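You operate a simulated robot arm through the tools that you are given. There is no shell and no other tool.

You run a simulated robot arm. Do the job below in one go: nothing can be reset, and whatever is moved stays where it is left.

Task
Weigh about 125 grams of beans from the brown mug into the pink dish.
Fine: dish on the bench scale, zero it, then pour to within ten grams of 125; the mug goes back. Set down upright: brown mug.
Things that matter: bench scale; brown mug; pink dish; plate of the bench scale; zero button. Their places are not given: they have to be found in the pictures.

It is judged by the outcome, as a careful person would: the job done as asked, and still so three seconds after it is handed in. It fails if anything else is knocked over, pushed out of place, dropped, spilled or broken.

Robot
A 6-joint arm with a two-finger gripper, fixed in place. Base frame: the origin is on the floor under the middle of its stand, x ahead of it, y to its left, z up; the work surface is at about z = 860. Units: mm, degrees, N and s.
It reaches about 1206 mm from its shoulder. Its first joint turns from -166.0 to 166.0 degrees. Payload 2.45 kg.
Tool frame: the origin (TCP) lies between the finger pads and is the grasp point; the fingertips stand 20 mm ahead of it; z points along the fingers, y is the line along which they close. The gripper opens to 140 mm; its body begins 168 mm behind the TCP.
Orientation is that of the tool frame in the base frame, as [roll, pitch, yaw] about the fixed x, y, z axes, in that order (R = Rz(yaw) Ry(pitch) Rx(roll)). With the fingers straight down and closing along the base's y, the tool's x points along the base's -x, its y along +y and its z along -z.

Tools
- The arm moves only by the tool send_rows. Its argument "targets" is a list of rows, each a list of 7 numbers: the shift along the tool's x, y, z in units of 300 mm (1.0 is 300 mm), then the turn, a rotation vector about the tool's x, y, z in units of 45 degrees (1.0 is 45 degrees), then the gripper command, from -1 (shut) to 1 (fully open), values between in proportion. In form: [[dx, dy, dz, rx, ry, rz, gripper], ...]. A call has 1 to 20 rows; each row is the pose to reach, as a shift and turn from the pose commanded when the call began, along the tool's axes at that moment. A call with a number of a shift or a turn outside -1 to 1 is refused whole. Rows are played at 5 a second. More than 50 mm and 8.6 degrees between two rows, or a gripper value outside its range, and nothing of the call is played. A pose out of reach is approached as far as the arm can. The call stops where the force on the tool passes 40 N (or 10 N more than at its start, if that is more) or the arm is blocked; 0.2 s more then pass. The fingers move at their own pace (about 45 mm/s each) and stop on an object; they squeeze with about 32 N. The grip force told is the motor's: it shows also when the fingers shut on nothing. Time passes only in rows, and 0.2 s behind the last, so rows that repeat a pose let the fingers close. It gives the time, the measured TCP pose, the force on the tool (base axes), the opening and the grip force at its end, in the units of the frame above (readings bear some noise), with the torque about the TCP (base axes, N m) and any sound that the robot's microphone picked up.
- Cameras (640 x 400 px; columns grow to the right, rows downward): "scene" is fixed at [220, 650.1, 1608.8]; the picture's right is [-0.70, -0.72, 0.00], its down [-0.57, 0.56, -0.60] and it looks along [0.43, -0.42, -0.80] (base axes); focal length 313 px, centre (320, 200). "wrist" rides on the gripper at [78, 11, -209] in the tool frame; the picture's right is [-0.14, 0.99, 0.00], its down [-0.92, -0.13, -0.37] and it looks along [-0.37, -0.05, 0.93] (tool axes); focal length 280 px, centre (320, 200).
- grab_frame(camera): a new picture of that camera. It takes no simulated time.
- locate(camera, pixels): for up to 12 pixels [column, row] of the newest picture of that camera ("zoom" is the newest enlarged one), the place [x, y, z] in the base frame of the surface seen there, good to about 2 mm. It takes no simulated time.
- inspect(camera, box): a new picture of the part [left, top, right, bottom] of that camera's present view, enlarged. It takes no simulated time.
- job_done(): hands the job in; it is judged then, once.

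Open the gripper and draw the arm clear of the work before you hand the job in, unless the task says otherwise.

The tools are called after "Request:" by a JSON object that holds its "op" and its "data". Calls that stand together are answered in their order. send_rows: Moves the arm, as the interface text tells. Its arguments: {"type":"object","properties":{"targets":{"type":"array","items":{"type":"array","items":{"type":"number"}}}},"required":["targets"]} The other tools are called the same way: grab_frame (camera) takes a picture; locate (camera, pixels) gives the place of the surface under pixels of a picture; inspect (camera, box) takes an enlarged picture of a part of a camera's view; job_done () hands the job in.

At the start:

```text
time: 0.0
ee_pos: [466.2, 200.3, 1185.0]
ee_rot: [180.0, 0.1, -180.0]
force: [1.1, -0.1, -0.1]
ft_torque: [-0.01, -0.01, 0.02]
grip_width: 140.2
grip_force: 0.1
```

scene: 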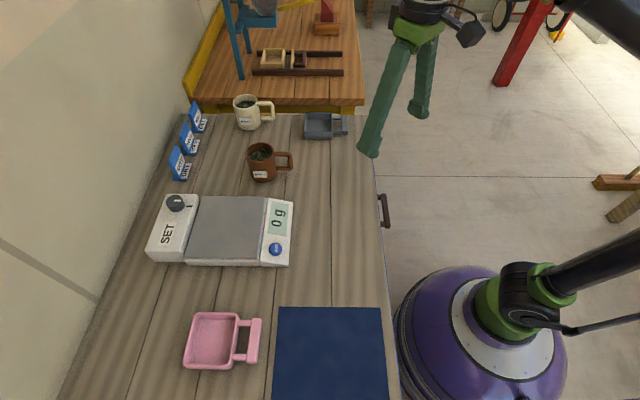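
wrist: 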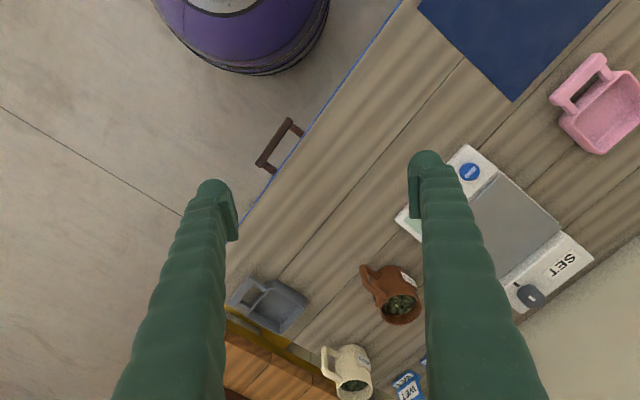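

I start by looking closer at the scene: the scale is around (220,230), the pink dish around (220,340), the brown mug around (265,162). I take enlarged views to find the details.

Request:
{"op": "inspect", "data": {"camera": "scene", "box": [140, 180, 300, 280]}}

Request:
{"op": "inspect", "data": {"camera": "scene", "box": [160, 300, 288, 380]}}

Request:
{"op": "inspect", "data": {"camera": "scene", "box": [170, 80, 362, 200]}}

```text
4.00 times, centred on (220, 230) of scene
```

zoom: 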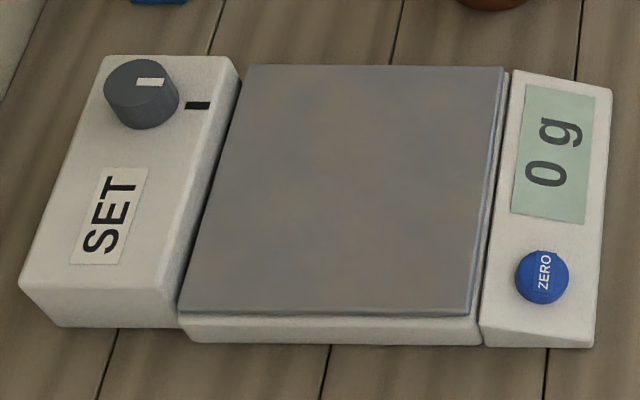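

```text
5.00 times, centred on (224, 340) of scene
```

zoom: 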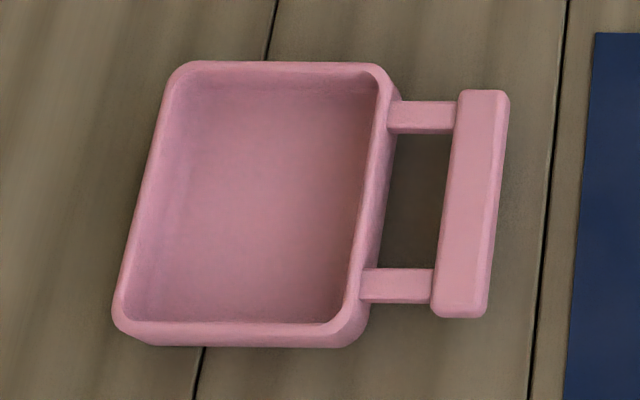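

```text
3.33 times, centred on (266, 140) of scene
```

zoom: 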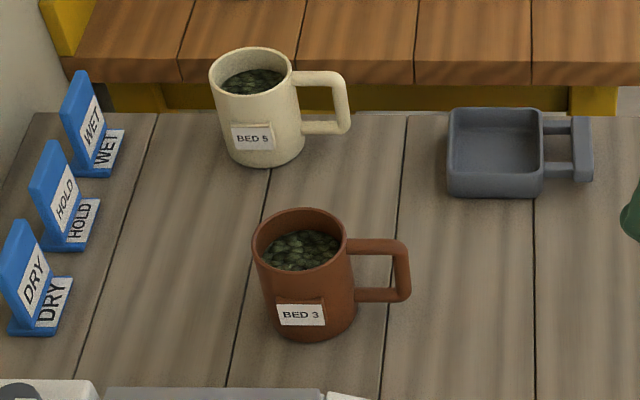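

The brown mug "BED 3" has its handle to the image right; the dish has a bar handle. I locate points on the mug in this zoom and of the dish and scale in the scene picture.

Request:
{"op": "locate", "data": {"camera": "zoom", "pixels": [[258, 235], [345, 240], [300, 210], [300, 268], [300, 250], [400, 248], [400, 290], [360, 243], [362, 295], [310, 338], [270, 330], [375, 340]]}}

Request:
{"op": "locate", "data": {"camera": "scene", "pixels": [[197, 314], [234, 315], [185, 365], [228, 366], [212, 340], [256, 320], [253, 360], [248, 340], [243, 323], [240, 357], [270, 385], [330, 312]]}}

Request:
{"op": "locate", "data": {"camera": "scene", "pixels": [[203, 198], [265, 198], [187, 257], [257, 258], [228, 228], [275, 248], [275, 250], [290, 203], [288, 263], [176, 203], [165, 235], [170, 255]]}}

```text
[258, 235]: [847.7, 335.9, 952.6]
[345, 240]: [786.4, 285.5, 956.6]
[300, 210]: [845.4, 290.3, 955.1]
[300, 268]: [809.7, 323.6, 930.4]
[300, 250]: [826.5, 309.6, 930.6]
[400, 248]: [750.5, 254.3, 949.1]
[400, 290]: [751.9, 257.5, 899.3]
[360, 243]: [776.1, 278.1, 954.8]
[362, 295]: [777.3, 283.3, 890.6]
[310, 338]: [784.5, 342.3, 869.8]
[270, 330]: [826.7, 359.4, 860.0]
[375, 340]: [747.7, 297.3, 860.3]
```

```text
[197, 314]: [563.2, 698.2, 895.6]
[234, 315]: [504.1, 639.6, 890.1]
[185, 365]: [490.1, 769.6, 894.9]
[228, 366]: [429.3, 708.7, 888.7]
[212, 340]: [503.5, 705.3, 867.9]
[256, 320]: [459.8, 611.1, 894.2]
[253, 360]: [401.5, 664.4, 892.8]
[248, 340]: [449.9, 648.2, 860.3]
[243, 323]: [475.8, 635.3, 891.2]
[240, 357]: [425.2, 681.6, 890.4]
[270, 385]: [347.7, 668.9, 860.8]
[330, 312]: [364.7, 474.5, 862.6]
```

```text
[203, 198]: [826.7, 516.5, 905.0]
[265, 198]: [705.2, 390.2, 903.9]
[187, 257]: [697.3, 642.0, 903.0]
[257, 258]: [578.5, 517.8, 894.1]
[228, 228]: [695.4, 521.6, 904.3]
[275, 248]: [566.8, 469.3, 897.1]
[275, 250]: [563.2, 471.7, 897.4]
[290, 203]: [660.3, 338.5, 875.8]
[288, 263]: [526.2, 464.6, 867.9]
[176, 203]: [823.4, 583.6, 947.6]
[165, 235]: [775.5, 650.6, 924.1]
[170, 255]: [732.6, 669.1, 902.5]
```

The dish sits with its rim at about z 893, centre near (497, 704), its bar handle pointing toward the robot side; the plate is at z 904, centred near (702, 517). I swing the open gripper toward the dish at a safe height, turning it 45° so the fingers close across the dish's long side.

Request:
{"op": "send_rows", "data": {"targets": [[0, 0.1, 0, 0, 0, -0.1, 1], [0, 0.2, 0, 0, 0, -0.2, 1], [0, 0.3, 0, 0, 0, -0.3, 1], [0, 0.4, 0, 0, 0, -0.4, 1], [0, 0.5, 0, 0, 0, -0.5, 1], [0, 0.6, 0, 0, 0, -0.6, 1], [0, 0.7, 0, 0, 0, -0.7, 1], [0, 0.8, 0, 0, 0, -0.8, 1], [0, 0.9, 0, 0, 0, -0.9, 1], [0, 1.0, 0, 0, 0, -1.0, 1]]}}

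```text
time: 2.2
ee_pos: [466.2, 500.1, 1186.7]
ee_rot: [180.0, 0.0, -134.9]
force: [0.1, -0.3, 0.4]
ft_torque: [0.07, -0.01, -0.01]
grip_width: 140.1
grip_force: 0.0
```

The arm is turned as planned. I now look with the wrist camera at where the dish is from here.

Request:
{"op": "grab_frame", "data": {"camera": "wrist"}}

Request:
{"op": "grab_frame", "data": {"camera": "scene"}}

```text
taken
```

wrist: 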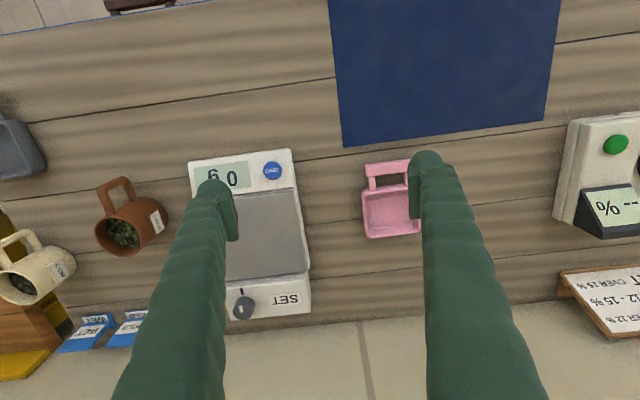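

```text
taken
```

scene: 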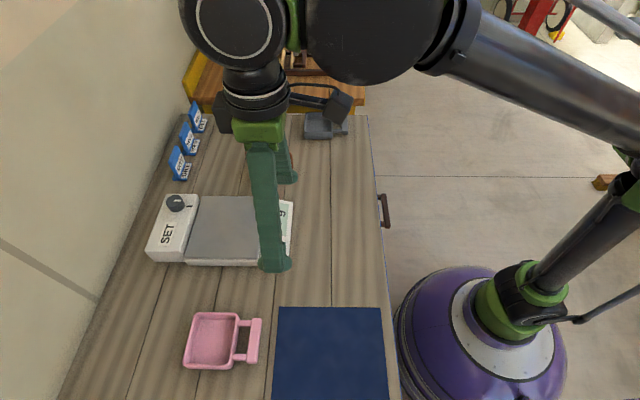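

The dish is seen near (392,200) in the wrist picture, still off to the side. I move over its centre and down to about z 1106.

Request:
{"op": "send_rows", "data": {"targets": [[-0.092, 0.068, 0.045, 0, 0, 0, 1], [-0.184, 0.136, 0.089, 0, 0, 0, 1], [-0.277, 0.204, 0.134, 0, 0, 0, 1], [-0.369, 0.271, 0.178, 0, 0, 0, 1], [-0.461, 0.339, 0.223, 0, 0, 0, 1], [-0.553, 0.407, 0.267, 0, 0, 0, 1]]}}

Request:
{"op": "grab_frame", "data": {"camera": "wrist"}}

Request:
{"op": "inspect", "data": {"camera": "scene", "box": [160, 280, 320, 380]}}

```text
time: 3.6
ee_pos: [497.3, 703.2, 1106.8]
ee_rot: [-180.0, -0.1, -135.1]
force: [-0.1, 0.1, 1.2]
ft_torque: [0.11, 0.01, 0.01]
grip_width: 140.1
grip_force: 0.1
```

```text
taken
```

wrist: 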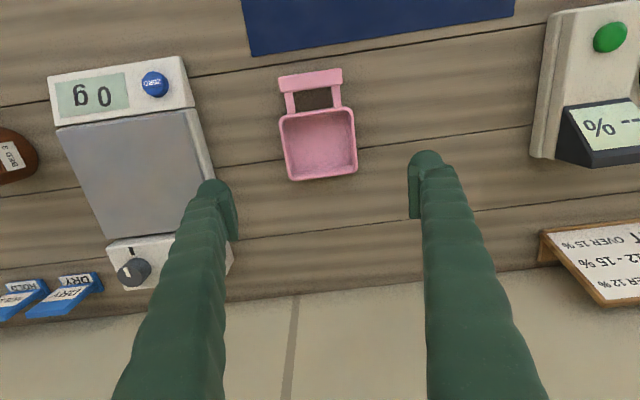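

```text
4.00 times, centred on (240, 330) of scene
```

zoom: 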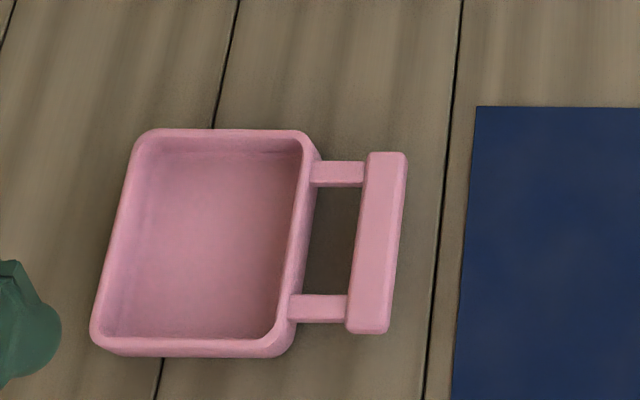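

The dish is between the fingers near (318,130) in the wrist view. I enlarge it to measure its rim and walls precisely.

Request:
{"op": "inspect", "data": {"camera": "wrist", "box": [256, 60, 384, 140]}}

Request:
{"op": "inspect", "data": {"camera": "wrist", "box": [254, 110, 382, 190]}}

```text
5.00 times, centred on (320, 100) of wrist
```

zoom: 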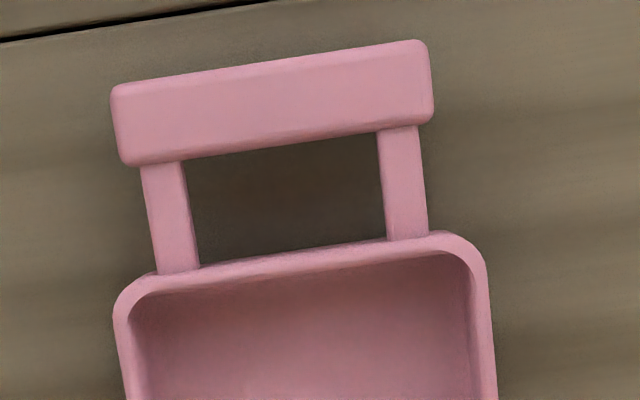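

```text
5.00 times, centred on (318, 150) of wrist
```

zoom: 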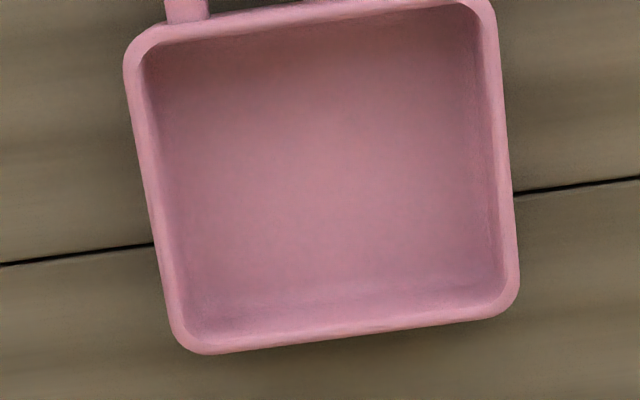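

The rim is clearly visible in this zoom; I locate rim midpoints and corners.

Request:
{"op": "locate", "data": {"camera": "zoom", "pixels": [[135, 70], [150, 160], [172, 290], [486, 40], [500, 140], [512, 260], [250, 340], [420, 322], [320, 18], [330, 170], [190, 345], [510, 300]]}}

Request:
{"op": "locate", "data": {"camera": "wrist", "pixels": [[281, 85], [341, 76], [311, 80], [309, 74], [312, 87], [287, 102], [334, 96], [285, 130], [353, 128], [154, 84], [145, 84], [163, 84]]}}

```text
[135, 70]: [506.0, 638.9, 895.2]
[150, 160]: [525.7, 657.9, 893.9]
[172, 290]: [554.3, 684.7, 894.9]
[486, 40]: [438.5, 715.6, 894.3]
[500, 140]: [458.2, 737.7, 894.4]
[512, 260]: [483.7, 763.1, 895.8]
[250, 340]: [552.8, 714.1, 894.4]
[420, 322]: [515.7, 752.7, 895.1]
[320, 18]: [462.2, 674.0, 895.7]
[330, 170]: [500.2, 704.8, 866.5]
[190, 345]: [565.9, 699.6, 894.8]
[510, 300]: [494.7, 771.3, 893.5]
```

```text
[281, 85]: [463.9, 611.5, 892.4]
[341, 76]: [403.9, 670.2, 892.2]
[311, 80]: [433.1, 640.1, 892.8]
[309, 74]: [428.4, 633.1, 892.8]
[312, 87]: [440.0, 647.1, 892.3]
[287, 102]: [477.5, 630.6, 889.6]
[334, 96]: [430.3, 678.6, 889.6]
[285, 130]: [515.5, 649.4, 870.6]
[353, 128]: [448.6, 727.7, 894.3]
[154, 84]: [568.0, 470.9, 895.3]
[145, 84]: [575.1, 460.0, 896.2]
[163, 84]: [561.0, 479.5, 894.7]
```

From the rim points the dish spans b-direction about 93–197 mm and its centre is (498.5, 703.6), matching the TCP; rim top at z 895. I descend straight to z≈886 with open fingers either side.

Request:
{"op": "send_rows", "data": {"targets": [[0, 0, 0.12, 0, 0, 0, 1], [0, 0, 0.24, 0, 0, 0, 1], [0, 0, 0.36, 0, 0, 0, 1], [0, 0, 0.46, 0, 0, 0, 1], [0, 0, 0.55, 0, 0, 0, 1], [0, 0, 0.62, 0, 0, 0, 1], [0, 0, 0.67, 0, 0, 0, 1], [0, 0, 0.705, 0, 0, 0, 1], [0, 0, 0.736, 0, 0, 0, 1]]}}

Request:
{"op": "grab_frame", "data": {"camera": "wrist"}}

Request:
{"op": "inspect", "data": {"camera": "scene", "box": [140, 270, 300, 370]}}

```text
time: 5.6
ee_pos: [497.3, 704.1, 884.2]
ee_rot: [180.0, -0.1, -135.0]
force: [0.0, -0.3, -0.5]
ft_torque: [0.03, 0.01, -0.02]
grip_width: 140.0
grip_force: 0.0
```

```text
taken
```

wrist: 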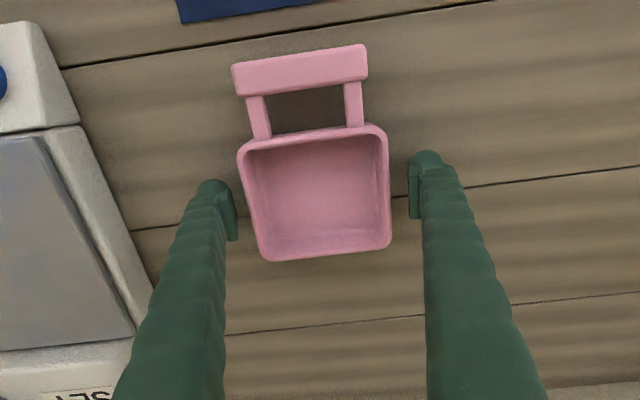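

```text
4.00 times, centred on (220, 320) of scene
```

zoom: 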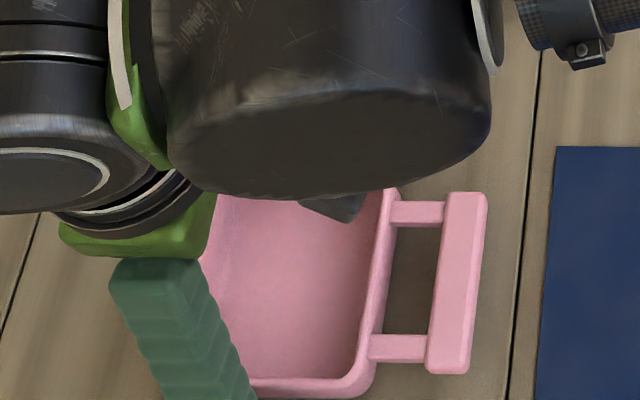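

The fingers stand clear on both sides of the dish (tips near (215,195) and (428,165)). I close the gripper in place.

Request:
{"op": "send_rows", "data": {"targets": [[0, 0, 0, 0, 0, 0, 0.6], [0, 0, 0, 0, 0, 0, 0.4], [0, 0, 0, 0, 0, 0, 0], [0, 0, 0, 0, 0, 0, -1], [0, 0, 0, 0, 0, 0, -1], [0, 0, 0, 0, 0, 0, -1]]}}

Request:
{"op": "grab_frame", "data": {"camera": "wrist"}}

```text
time: 7.0
ee_pos: [497.2, 704.1, 886.0]
ee_rot: [180.0, 0.0, -135.0]
force: [0.3, 1.1, 1.0]
ft_torque: [0.0, 0.02, -0.01]
grip_width: 112.7
grip_force: 32.3
```

```text
taken
```

wrist: 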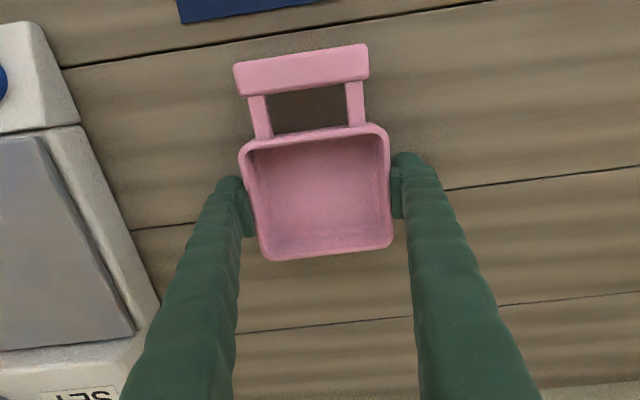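

The dish is held (112.7 mm, 32 N). I lift straight up 130 mm and check that it comes along level.

Request:
{"op": "send_rows", "data": {"targets": [[0, 0, -0.04, 0, 0, 0, -1], [0, 0, -0.1, 0, 0, 0, -1], [0, 0, -0.2, 0, 0, 0, -1], [0, 0, -0.3, 0, 0, 0, -1], [0, 0, -0.38, 0, 0, 0, -1], [0, 0, -0.433, 0, 0, 0, -1]]}}

Request:
{"op": "grab_frame", "data": {"camera": "wrist"}}

Request:
{"op": "grab_frame", "data": {"camera": "scene"}}

```text
time: 8.4
ee_pos: [496.1, 704.3, 1015.1]
ee_rot: [180.0, -0.1, -135.0]
force: [-0.2, 0.2, -1.6]
ft_torque: [0.0, 0.0, -0.03]
grip_width: 112.5
grip_force: 31.6
```

```text
taken
```

wrist: 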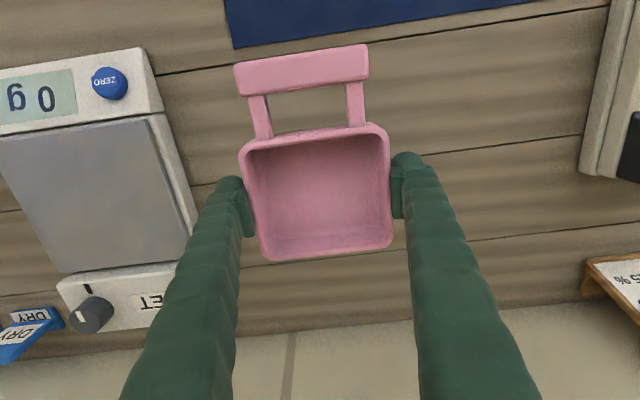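

```text
taken
```

scene: 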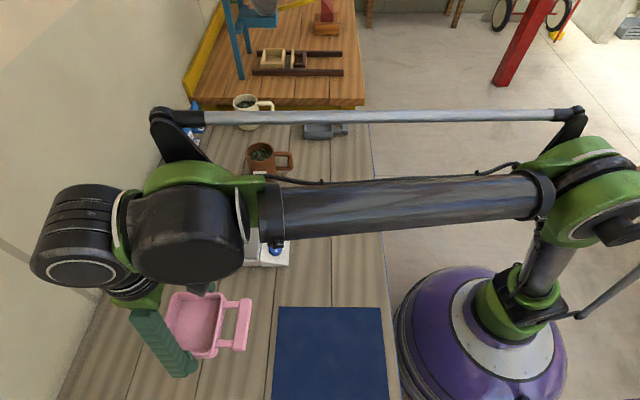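

The dish hangs level in the fingers. Before moving across, I measure the scale plate corners from this wrist view.

Request:
{"op": "locate", "data": {"camera": "wrist", "pixels": [[5, 142], [146, 120], [186, 240], [62, 268], [95, 190], [110, 83], [90, 312], [100, 285], [163, 105], [165, 185], [150, 60], [145, 270]]}}

```text
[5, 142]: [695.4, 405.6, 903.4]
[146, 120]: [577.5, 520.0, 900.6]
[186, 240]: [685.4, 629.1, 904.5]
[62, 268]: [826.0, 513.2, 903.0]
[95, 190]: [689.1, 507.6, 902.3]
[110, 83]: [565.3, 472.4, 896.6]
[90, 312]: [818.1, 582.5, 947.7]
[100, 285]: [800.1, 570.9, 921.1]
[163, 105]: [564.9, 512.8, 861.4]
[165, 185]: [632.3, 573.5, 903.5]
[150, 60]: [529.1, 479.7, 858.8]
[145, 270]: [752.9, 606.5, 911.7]
```

Plate spans n 775–948, b −221…−40 (45° axes), centre about (702, 517), z 903. I carry the dish across to above the plate, slightly toward the SET side so its handle does not hide the display.

Request:
{"op": "send_rows", "data": {"targets": [[-0.005, -0.05, 0, 0, 0, 0, -1], [-0.015, -0.14, 0, 0, 0, 0, -1], [-0.028, -0.26, 0, 0, 0, 0, -1], [-0.042, -0.4, 0, 0, 0, 0, -1], [-0.056, -0.54, 0, 0, 0, 0, -1], [-0.07, -0.67, 0, 0, 0, 0, -1], [-0.083, -0.79, 0, 0, 0, 0, -1], [-0.092, -0.88, 0, 0, 0, 0, -1], [-0.097, -0.927, 0, 0, 0, 0, -1], [-0.097, -0.927, 0, 0, 0, 0, -1]]}}

Request:
{"op": "grab_frame", "data": {"camera": "wrist"}}

Request:
{"op": "grab_frame", "data": {"camera": "scene"}}

```text
time: 10.6
ee_pos: [714.7, 528.0, 1013.5]
ee_rot: [-180.0, 0.0, -135.0]
force: [0.7, 0.5, -0.3]
ft_torque: [0.05, -0.01, 0.01]
grip_width: 112.2
grip_force: 31.9
```

```text
taken
```

wrist: 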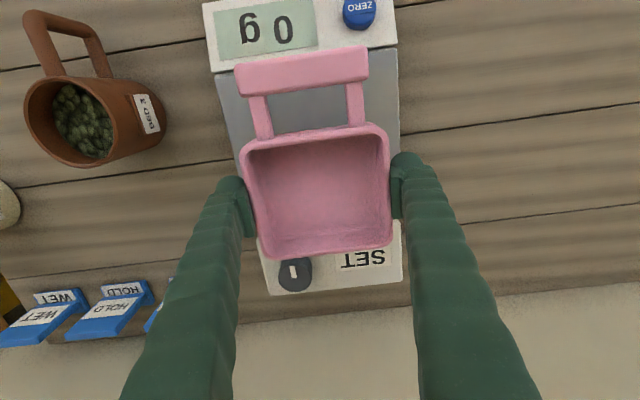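

```text
taken
```

scene: 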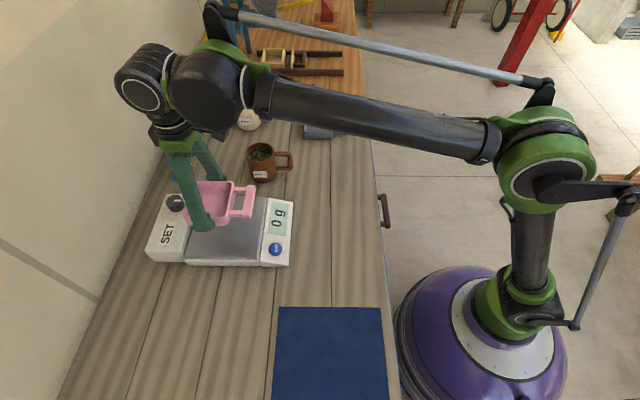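

The dish is above the plate, TCP at n≈879, b≈−132, clear of the knob. I lower it slowly to just above the plate.

Request:
{"op": "send_rows", "data": {"targets": [[0, 0, 0.05, 0, 0, 0, -1], [0, 0, 0.11, 0, 0, 0, -1], [0, 0, 0.17, 0, 0, 0, -1], [0, 0, 0.22, 0, 0, 0, -1], [0, 0, 0.25, 0, 0, 0, -1], [0, 0, 0.267, 0, 0, 0, -1], [0, 0, 0.274, 0, 0, 0, -1]]}}

Request:
{"op": "inspect", "data": {"camera": "scene", "box": [140, 160, 300, 260]}}

```text
time: 12.2
ee_pos: [715.3, 528.5, 930.9]
ee_rot: [180.0, 0.1, -135.0]
force: [0.4, -0.5, -1.1]
ft_torque: [0.01, 0.0, -0.02]
grip_width: 112.0
grip_force: 32.2
```

```text
4.00 times, centred on (220, 210) of scene
```

zoom: 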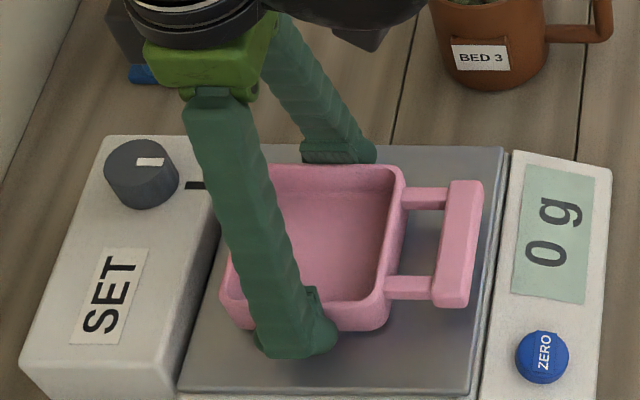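

Display still reads 0 g, so the dish is not quite down. I lower about 2 mm in small steps and look for contact.

Request:
{"op": "send_rows", "data": {"targets": [[0, 0, 0.003, 0, 0, 0, -1], [0, 0, 0.006, 0, 0, 0, -1]]}}

Request:
{"op": "inspect", "data": {"camera": "scene", "box": [140, 160, 300, 260]}}

```text
time: 12.8
ee_pos: [714.6, 528.0, 931.7]
ee_rot: [-180.0, 0.0, -135.0]
force: [4.5, 1.5, 11.8]
ft_torque: [-0.6, 0.05, 0.16]
grip_width: 112.2
grip_force: 32.6
```

```text
4.00 times, centred on (220, 210) of scene
```

zoom: 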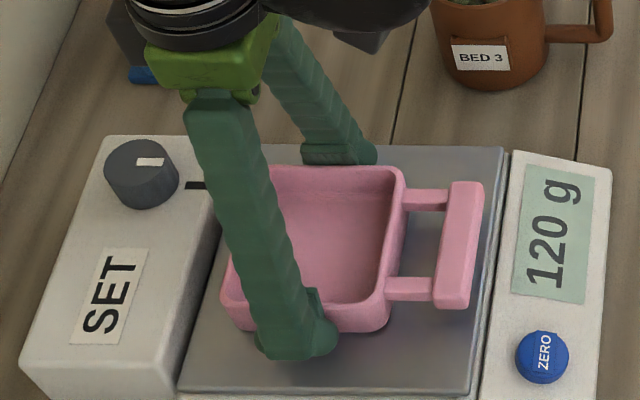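

The dish touches the plate (upward force ~12 N, display 120 g). I open the fingers gently and let go.

Request:
{"op": "send_rows", "data": {"targets": [[0, 0, 0.003, 0, 0, 0, 0.65], [0, 0, 0.003, 0, 0, 0, 0.75], [0, 0, 0, 0, 0, 0, 0.9], [0, 0, 0, 0, 0, 0, 1], [0, 0, 0, 0, 0, 0, 1]]}}

Request:
{"op": "inspect", "data": {"camera": "scene", "box": [140, 160, 300, 260]}}

Request:
{"op": "grab_frame", "data": {"camera": "wrist"}}

```text
time: 14.0
ee_pos: [714.3, 527.9, 930.6]
ee_rot: [179.9, -0.1, -135.0]
force: [0.4, 0.3, -0.1]
ft_torque: [0.02, -0.02, 0.01]
grip_width: 140.0
grip_force: 0.0
```

```text
4.00 times, centred on (220, 210) of scene
```

zoom: 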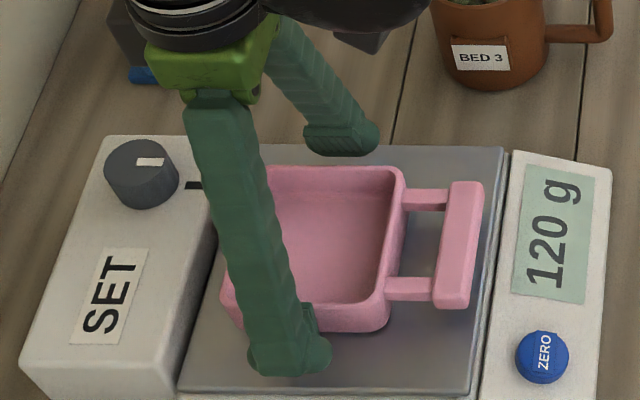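

```text
taken
```

wrist: 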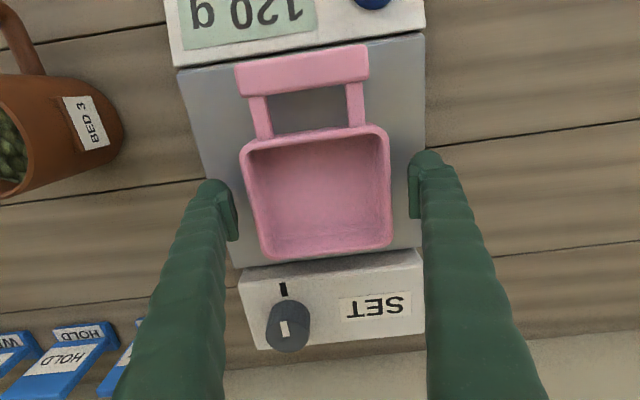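

The dish rests on the plate and the scale reads 120 g. I raise the gripper straight up clear of the dish, then measure the zero button and the panel around it.

Request:
{"op": "send_rows", "data": {"targets": [[0, 0, -0.04, 0, 0, 0, 1], [0, 0, -0.12, 0, 0, 0, 1], [0, 0, -0.24, 0, 0, 0, 1], [0, 0, -0.36, 0, 0, 0, 1], [0, 0, -0.48, 0, 0, 0, 1]]}}

Request:
{"op": "grab_frame", "data": {"camera": "scene"}}

Request:
{"op": "inspect", "data": {"camera": "scene", "box": [246, 190, 310, 270]}}

```text
time: 15.2
ee_pos: [713.5, 528.3, 1075.8]
ee_rot: [-179.9, -0.1, -135.0]
force: [-0.6, -1.1, -0.3]
ft_torque: [0.02, 0.04, 0.01]
grip_width: 140.0
grip_force: 0.1
```

```text
taken
```

scene: 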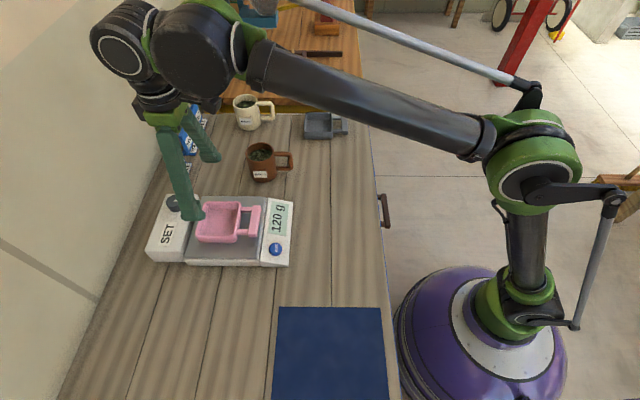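

```text
5.00 times, centred on (278, 230) of scene
```

zoom: 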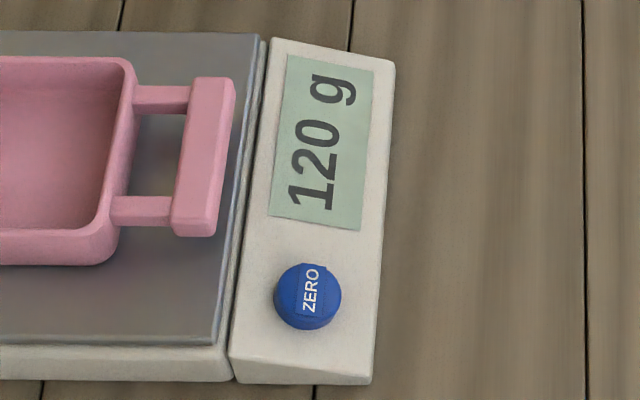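

The dish is centred on the plate and the display reads "120 g". I locate the button top and the panel points around it.

Request:
{"op": "locate", "data": {"camera": "zoom", "pixels": [[308, 290], [285, 290], [332, 290], [308, 270], [308, 308], [255, 300], [360, 300], [310, 240], [300, 350], [275, 45], [385, 65], [250, 375]]}}

```text
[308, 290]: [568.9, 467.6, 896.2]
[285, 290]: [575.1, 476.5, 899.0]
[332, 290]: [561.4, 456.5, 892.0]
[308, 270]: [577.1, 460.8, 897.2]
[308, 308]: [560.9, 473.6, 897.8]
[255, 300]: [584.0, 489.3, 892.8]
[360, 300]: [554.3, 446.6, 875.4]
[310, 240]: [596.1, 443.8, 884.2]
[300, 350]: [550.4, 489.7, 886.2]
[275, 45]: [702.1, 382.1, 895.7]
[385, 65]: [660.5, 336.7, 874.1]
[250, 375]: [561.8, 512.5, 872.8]
```

The button top is at about (569, 467, 896) on a panel sloping ~19° toward the robot. I move to ~40 mm off the button with the fingers shut, tilted 19° so they point squarely at it.

Request:
{"op": "send_rows", "data": {"targets": [[0.11, 0.04, 0, 0, -0.084, 0, -1], [0.22, 0.08, 0, 0, -0.168, 0, -1], [0.33, 0.12, 0.02, 0, -0.252, 0, -1], [0.44, 0.16, 0.06, 0, -0.336, 0, -1], [0.55, 0.198, 0.12, 0, -0.42, 0, -1], [0.55, 0.198, 0.22, 0, -0.42, 0, -1], [0.55, 0.198, 0.32, 0, -0.42, 0, -1], [0.55, 0.198, 0.41, 0, -0.42, 0, -1], [0.55, 0.198, 0.41, 0, -0.42, 0, -1], [0.55, 0.198, 0.41, 0, -0.42, 0, -1]]}}

Request:
{"op": "grab_frame", "data": {"camera": "wrist"}}

Request:
{"op": "inspect", "data": {"camera": "scene", "box": [200, 180, 328, 260]}}

```text
time: 17.4
ee_pos: [555.6, 453.1, 951.9]
ee_rot: [-179.9, 18.9, -135.0]
force: [0.8, 0.1, -0.5]
ft_torque: [0.01, 0.06, -0.01]
grip_width: 0.0
grip_force: 29.0
```

```text
taken
```

wrist: 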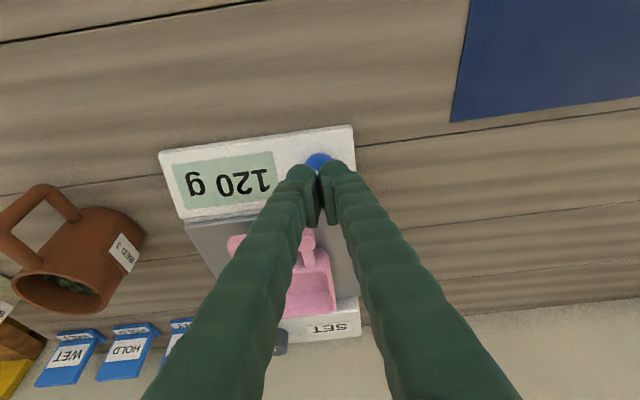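

```text
5.00 times, centred on (264, 220) of scene
```

zoom: 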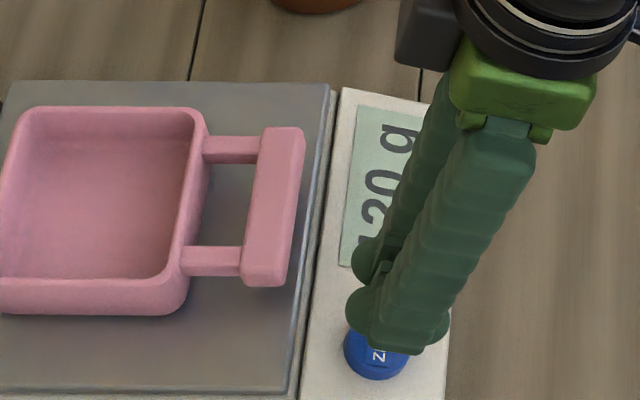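

The shut fingertips hang right above the button (wrist view around (318,165)). I advance along the tool axis to just reach it and a little beyond.

Request:
{"op": "send_rows", "data": {"targets": [[0, 0, 0.05, 0, 0, 0, -1], [0, 0, 0.09, 0, 0, 0, -1], [0, 0, 0.115, 0, 0, 0, -1], [0, 0, 0.125, 0, 0, 0, -1], [0, 0, 0.132, 0, 0, 0, -1], [0, 0, 0.138, 0, 0, 0, -1]]}}

Request:
{"op": "inspect", "data": {"camera": "scene", "box": [200, 180, 328, 260]}}

Request:
{"op": "grab_frame", "data": {"camera": "wrist"}}

```text
time: 18.8
ee_pos: [565.3, 462.9, 912.5]
ee_rot: [180.0, 18.9, -135.0]
force: [0.6, -0.4, 0.9]
ft_torque: [0.02, 0.03, -0.01]
grip_width: 6.1
grip_force: 29.6
```

```text
5.00 times, centred on (264, 220) of scene
```

zoom: 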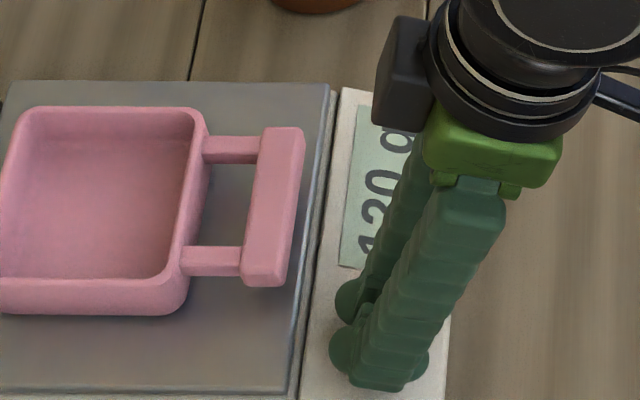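

```text
taken
```

wrist: 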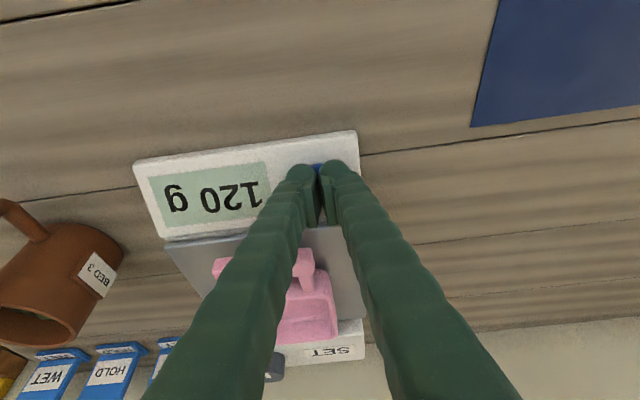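

The width reading rose to 6.1 mm with hardly any force: the button is wedging between the two tips. I back off 20 mm and shift 15 mm sideways so that one fingertip alone lies over the button.

Request:
{"op": "send_rows", "data": {"targets": [[0, 0, -0.03, 0, 0, 0, -1], [0, 0, -0.07, 0, 0, 0, -1], [0, 0.025, -0.07, 0, 0, 0, -1], [0, 0.05, -0.07, 0, 0, 0, -1], [0, 0.05, -0.07, 0, 0, 0, -1]]}}

Request:
{"op": "inspect", "data": {"camera": "scene", "box": [200, 180, 328, 260]}}

Request:
{"op": "inspect", "data": {"camera": "wrist", "box": [240, 110, 400, 210]}}

```text
time: 20.0
ee_pos: [549.8, 467.7, 933.3]
ee_rot: [-180.0, 18.9, -135.0]
force: [-0.7, 0.8, 0.3]
ft_torque: [-0.01, -0.01, -0.02]
grip_width: 0.0
grip_force: 29.3
```

```text
5.00 times, centred on (264, 220) of scene
```

zoom: 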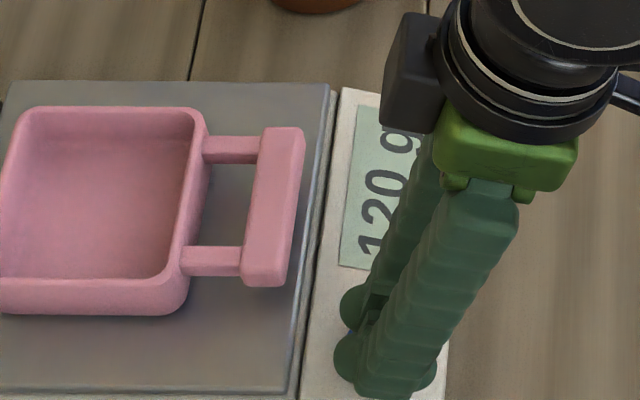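

```text
4.00 times, centred on (320, 160) of wrist
```

zoom: 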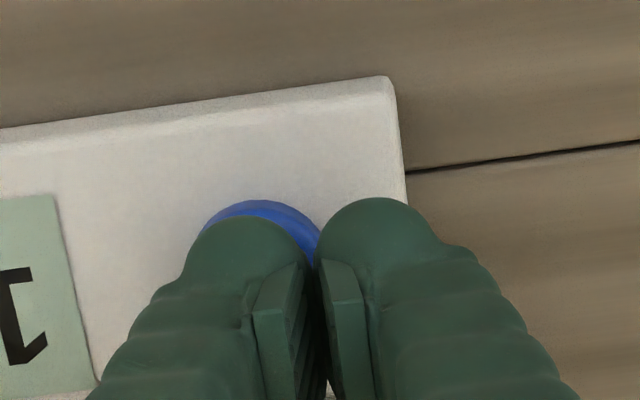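

The left fingertip now covers the blue button in the wrist zoom at (255,240). I press again along the tool axis with that one tip.

Request:
{"op": "send_rows", "data": {"targets": [[0, 0, 0.03, 0, 0, 0, -1], [0, 0, 0.05, 0, 0, 0, -1], [0, 0, 0.06, 0, 0, 0, -1], [0, 0, 0.066, 0, 0, 0, -1], [0, 0, 0.072, 0, 0, 0, -1]]}}

Request:
{"op": "grab_frame", "data": {"camera": "wrist"}}

```text
time: 21.2
ee_pos: [554.6, 472.5, 912.7]
ee_rot: [-180.0, 18.8, -135.0]
force: [0.1, -0.5, 2.4]
ft_torque: [0.0, 0.0, 0.02]
grip_width: 0.0
grip_force: 29.6
heard: click
```

```text
taken
```

wrist: 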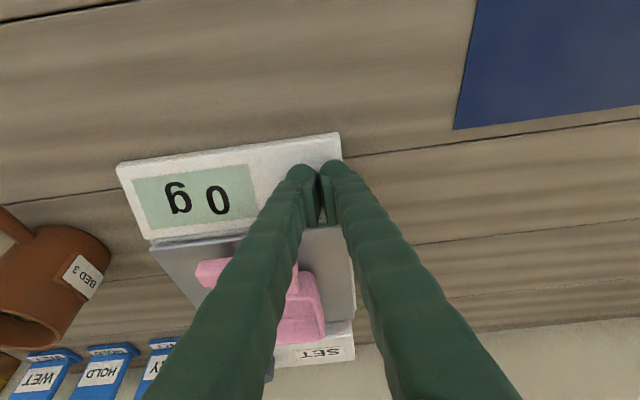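

A click was heard and the display reads 0 g. I withdraw along the tool axis, and rise clear.

Request:
{"op": "send_rows", "data": {"targets": [[0, 0, -0.03, 0, 0, 0, -1], [0, 0, -0.12, 0, 0, 0, -1], [0, 0, -0.24, 0, 0, 0, -1], [0, 0, -0.36, 0, 0, 0, -1], [0, 0, -0.48, 0, 0, 0, -1], [0, 0, -0.6, 0, 0, 0, -1]]}}

Request:
{"op": "grab_frame", "data": {"camera": "wrist"}}

Request:
{"op": "grab_frame", "data": {"camera": "scene"}}

Request:
{"op": "inspect", "data": {"camera": "scene", "box": [176, 80, 368, 200]}}

```text
time: 22.6
ee_pos: [513.5, 433.4, 1083.2]
ee_rot: [180.0, 18.9, -134.9]
force: [-0.4, 0.6, 0.0]
ft_torque: [-0.02, -0.01, -0.04]
grip_width: 0.2
grip_force: 29.5
```

```text
taken
```

wrist: 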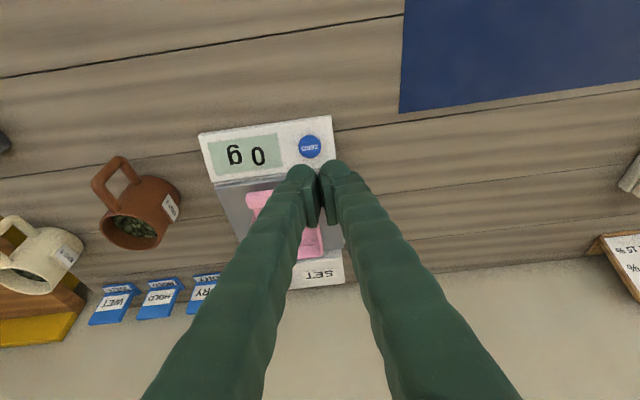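

```text
taken
```

scene: 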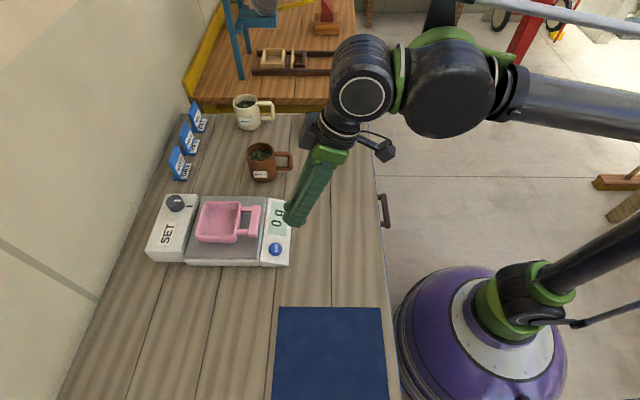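

```text
3.33 times, centred on (272, 140) of scene
```

zoom: 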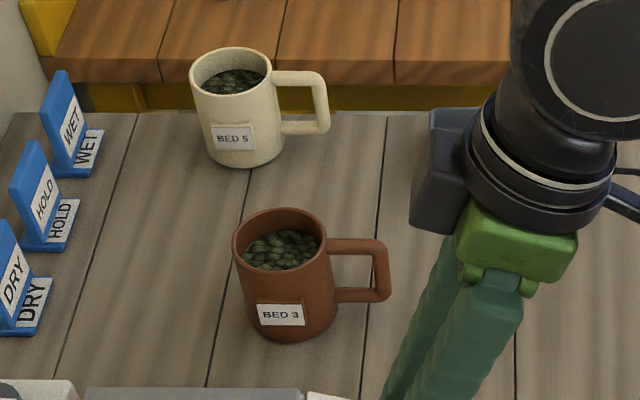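

The dish is on the plate at zero. Now I measure the brown mug, its handle, and its neighbours (cream mug, grey dish, table edge) in the latest zoom and scene pictures.

Request:
{"op": "locate", "data": {"camera": "zoom", "pixels": [[236, 240], [328, 240], [283, 208], [280, 268], [385, 250], [380, 292], [335, 296], [280, 338], [240, 160], [245, 60], [325, 100], [200, 130]]}}

Request:
{"op": "locate", "data": {"camera": "scene", "pixels": [[375, 150], [380, 230], [345, 125], [310, 136], [330, 137], [340, 118], [306, 115], [250, 127], [270, 113], [262, 180], [383, 210], [205, 218]]}}

```text
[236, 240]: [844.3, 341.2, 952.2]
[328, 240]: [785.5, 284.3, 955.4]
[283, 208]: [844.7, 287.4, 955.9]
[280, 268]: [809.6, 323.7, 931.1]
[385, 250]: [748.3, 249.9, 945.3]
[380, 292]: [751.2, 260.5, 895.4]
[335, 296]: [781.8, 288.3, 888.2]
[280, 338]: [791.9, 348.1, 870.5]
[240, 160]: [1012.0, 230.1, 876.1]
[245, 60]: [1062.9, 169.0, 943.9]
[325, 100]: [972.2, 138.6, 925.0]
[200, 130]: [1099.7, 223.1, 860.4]
```

```text
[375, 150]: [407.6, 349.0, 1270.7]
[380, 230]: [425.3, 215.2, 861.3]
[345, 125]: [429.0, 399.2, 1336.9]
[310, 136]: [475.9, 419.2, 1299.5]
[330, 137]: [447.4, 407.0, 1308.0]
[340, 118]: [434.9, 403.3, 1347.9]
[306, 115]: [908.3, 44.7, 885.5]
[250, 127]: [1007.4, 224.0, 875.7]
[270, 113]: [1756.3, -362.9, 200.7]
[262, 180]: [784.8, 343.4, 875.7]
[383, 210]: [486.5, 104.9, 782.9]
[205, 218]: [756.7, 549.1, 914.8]
```

The mug's centre is at n≈797.5, b≈−353 (x 813, y 314), rim z 955, radius 41, with the handle pointing straight back toward the robot; cream mug and grey dish are well away. I move to a pre-grasp 150 mm back, opening the gripper and pitching it to 30° below horizontal.

Request:
{"op": "send_rows", "data": {"targets": [[0, -0.08, 0, 0, -0.09, 0, 1], [0, -0.17, 0, 0, -0.18, 0, 1], [0, -0.27, 0, 0, -0.27, 0, 1], [0.01, -0.37, 0.03, 0, -0.36, 0, 1], [0.025, -0.48, 0.07, 0, -0.46, 0, 1], [0.04, -0.59, 0.11, 0, -0.56, 0, 1], [0.055, -0.7, 0.15, 0, -0.66, 0, 1], [0.07, -0.8, 0.19, 0, -0.75, 0, 1], [0.09, -0.9, 0.25, 0, -0.84, 0, 1], [0.113, -0.988, 0.307, 0, -0.911, 0, 1], [0.113, -0.988, 0.307, 0, -0.911, 0, 1]]}}

Request:
{"op": "grab_frame", "data": {"camera": "wrist"}}

Request:
{"op": "grab_frame", "data": {"camera": "scene"}}

```text
time: 25.0
ee_pos: [721.0, 220.3, 985.8]
ee_rot: [-179.9, 60.0, -135.0]
force: [0.5, 0.4, 0.0]
ft_torque: [-0.01, 0.01, 0.06]
grip_width: 139.9
grip_force: 0.1
```

```text
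taken
```

wrist: 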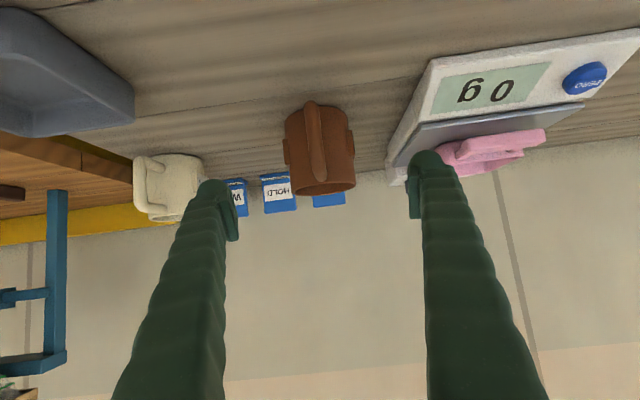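

```text
taken
```

scene: 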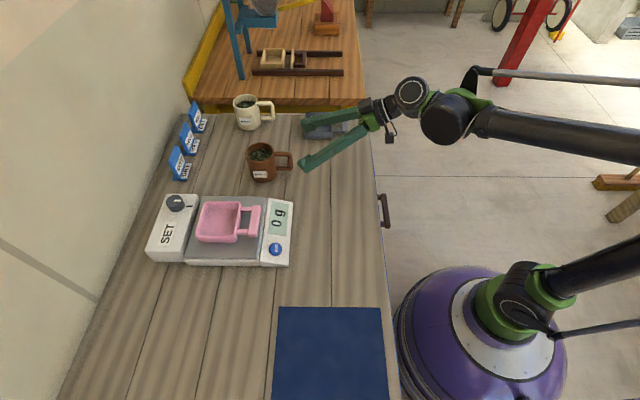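

The mug sits centred between the open fingers in the wrist view (mug at (320,150)), gripper pitched 30°. I advance 100 mm first and check clearance.

Request:
{"op": "send_rows", "data": {"targets": [[0, 0, 0.06, 0, 0, 0, 1], [0, 0, 0.13, 0, 0, 0, 1], [0, 0, 0.2, 0, 0, 0, 1], [0, 0, 0.27, 0, 0, 0, 1], [0, 0, 0.32, 0, 0, 0, 1]]}}

Request:
{"op": "grab_frame", "data": {"camera": "wrist"}}

Request:
{"op": "inspect", "data": {"camera": "scene", "box": [220, 90, 412, 210]}}

```text
time: 26.2
ee_pos: [780.7, 279.7, 934.4]
ee_rot: [180.0, 59.9, -135.0]
force: [0.6, -0.8, -0.4]
ft_torque: [-0.03, 0.01, -0.01]
grip_width: 140.2
grip_force: 0.1
```

```text
taken
```

wrist: 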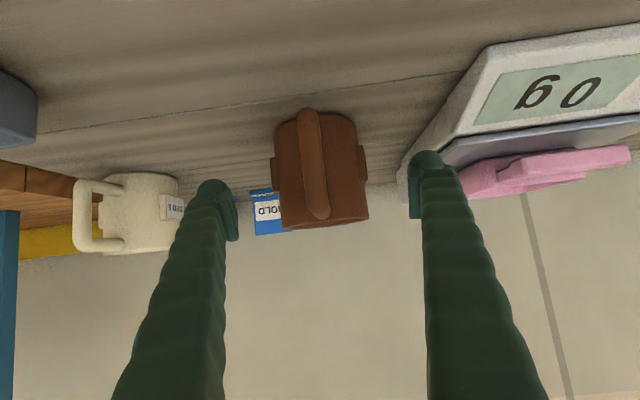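

```text
3.33 times, centred on (316, 150) of scene
```

zoom: 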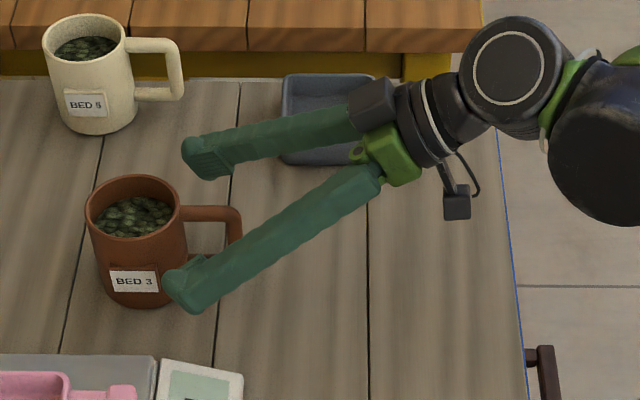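

The fingers straddle the mug; I notice raised plaques on both sides of the mug (bumps at (273,165) and (363,160)). I enlarge to measure their height before choosing the grip height.

Request:
{"op": "inspect", "data": {"camera": "wrist", "box": [256, 90, 384, 240]}}

Request:
{"op": "inspect", "data": {"camera": "scene", "box": [236, 136, 300, 186]}}

```text
2.67 times, centred on (320, 165) of wrist
```

zoom: 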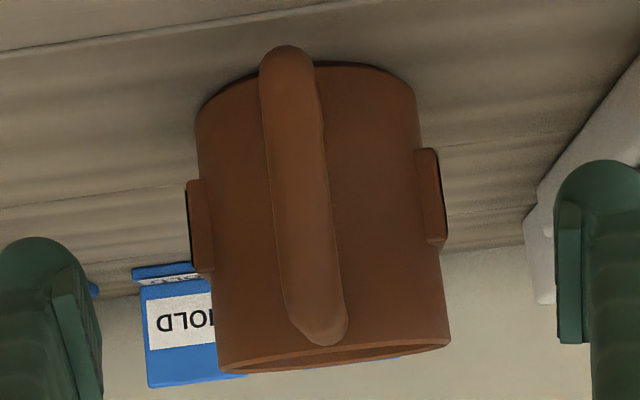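

```text
8.00 times, centred on (268, 161) of scene
```

zoom: 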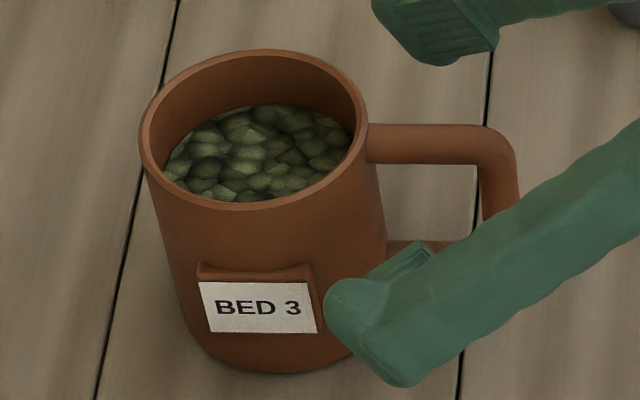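

The plaques are flat bosses on both sides of the mug, facing exactly the finger closing direction. I locate the edges of the labelled boss.

Request:
{"op": "locate", "data": {"camera": "zoom", "pixels": [[256, 290], [258, 328], [204, 308], [312, 308], [256, 272], [250, 250], [260, 350], [160, 170], [362, 150], [250, 55], [255, 205], [258, 372]]}}

```text
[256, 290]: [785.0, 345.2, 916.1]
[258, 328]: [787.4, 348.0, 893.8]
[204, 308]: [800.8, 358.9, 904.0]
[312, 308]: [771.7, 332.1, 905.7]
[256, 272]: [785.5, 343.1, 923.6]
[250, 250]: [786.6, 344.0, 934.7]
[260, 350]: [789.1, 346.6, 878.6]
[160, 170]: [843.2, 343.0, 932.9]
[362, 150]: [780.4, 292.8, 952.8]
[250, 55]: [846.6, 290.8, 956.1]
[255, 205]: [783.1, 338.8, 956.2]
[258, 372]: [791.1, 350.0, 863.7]
```

The bosses are centred at z≈905, n≈800 with faces at about ±43 mm from the mug axis: an ideal grip spot. I advance the last 57 mm so the TCP lands there.

Request:
{"op": "send_rows", "data": {"targets": [[0, 0, 0.06, 0, 0, 0, 1], [0, 0, 0.12, 0, 0, 0, 1], [0, 0, 0.165, 0, 0, 0, 1], [0, 0, 0.19, 0, 0, 0, 1]]}}

Request:
{"op": "grab_frame", "data": {"camera": "wrist"}}

Request:
{"op": "inspect", "data": {"camera": "scene", "box": [220, 90, 412, 210]}}

```text
time: 27.2
ee_pos: [815.7, 315.9, 906.3]
ee_rot: [179.9, 59.9, -134.9]
force: [-0.3, -0.2, 0.0]
ft_torque: [0.0, 0.0, -0.02]
grip_width: 140.2
grip_force: 0.0
```

```text
taken
```

wrist: 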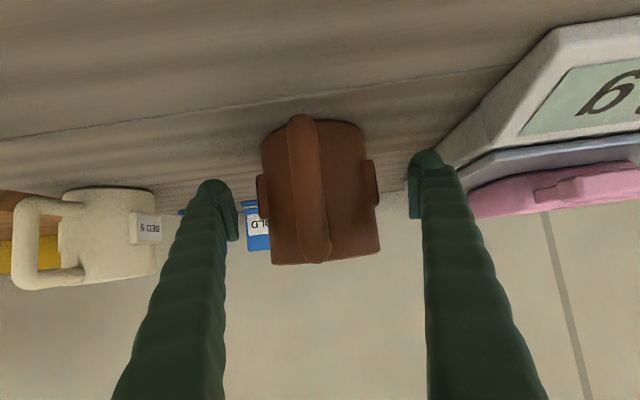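

```text
3.33 times, centred on (316, 150) of scene
```

zoom: 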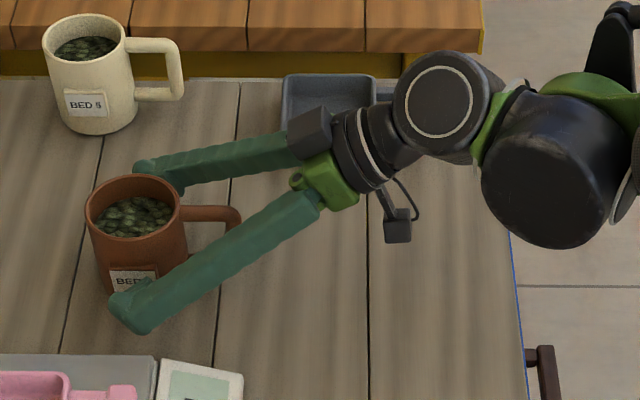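

The TCP is at n 800, b −353, z 906, with a finger on each side of the bosses. I close the gripper on the mug.

Request:
{"op": "send_rows", "data": {"targets": [[0, 0, 0, 0, 0, 0, 0.6], [0, 0, 0, 0, 0, 0, 0.35], [0, 0, 0, 0, 0, 0, 0.1], [0, 0, 0, 0, 0, 0, -0.3], [0, 0, 0, 0, 0, 0, -1], [0, 0, 0, 0, 0, 0, -1], [0, 0, 0, 0, 0, 0, -1]]}}

Request:
{"op": "grab_frame", "data": {"camera": "wrist"}}

Request:
{"op": "inspect", "data": {"camera": "scene", "box": [220, 90, 412, 210]}}

```text
time: 28.8
ee_pos: [815.8, 315.0, 907.0]
ee_rot: [180.0, 60.0, -135.0]
force: [-1.4, -1.1, 2.7]
ft_torque: [-0.18, -0.17, -0.06]
grip_width: 81.2
grip_force: 32.2
```

```text
taken
```

wrist: 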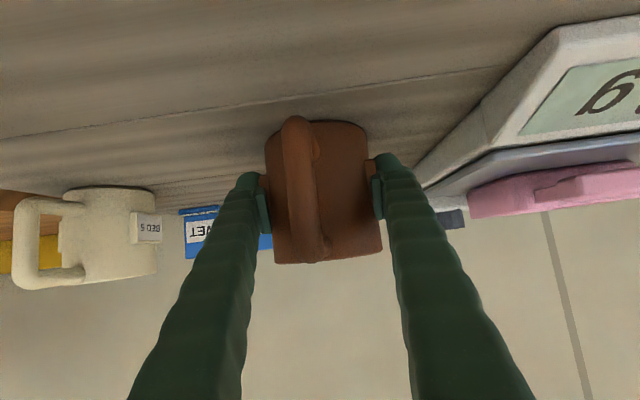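

```text
3.33 times, centred on (316, 150) of scene
```

zoom: 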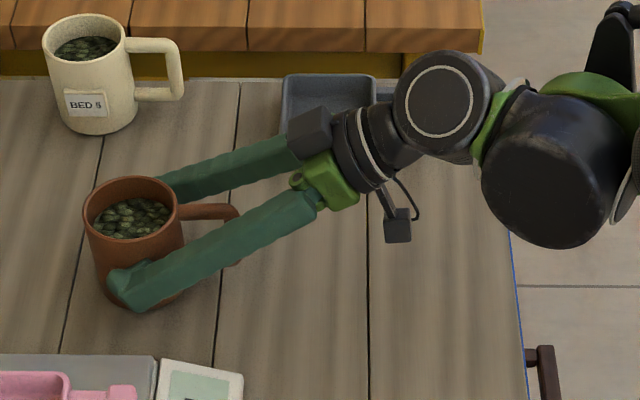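

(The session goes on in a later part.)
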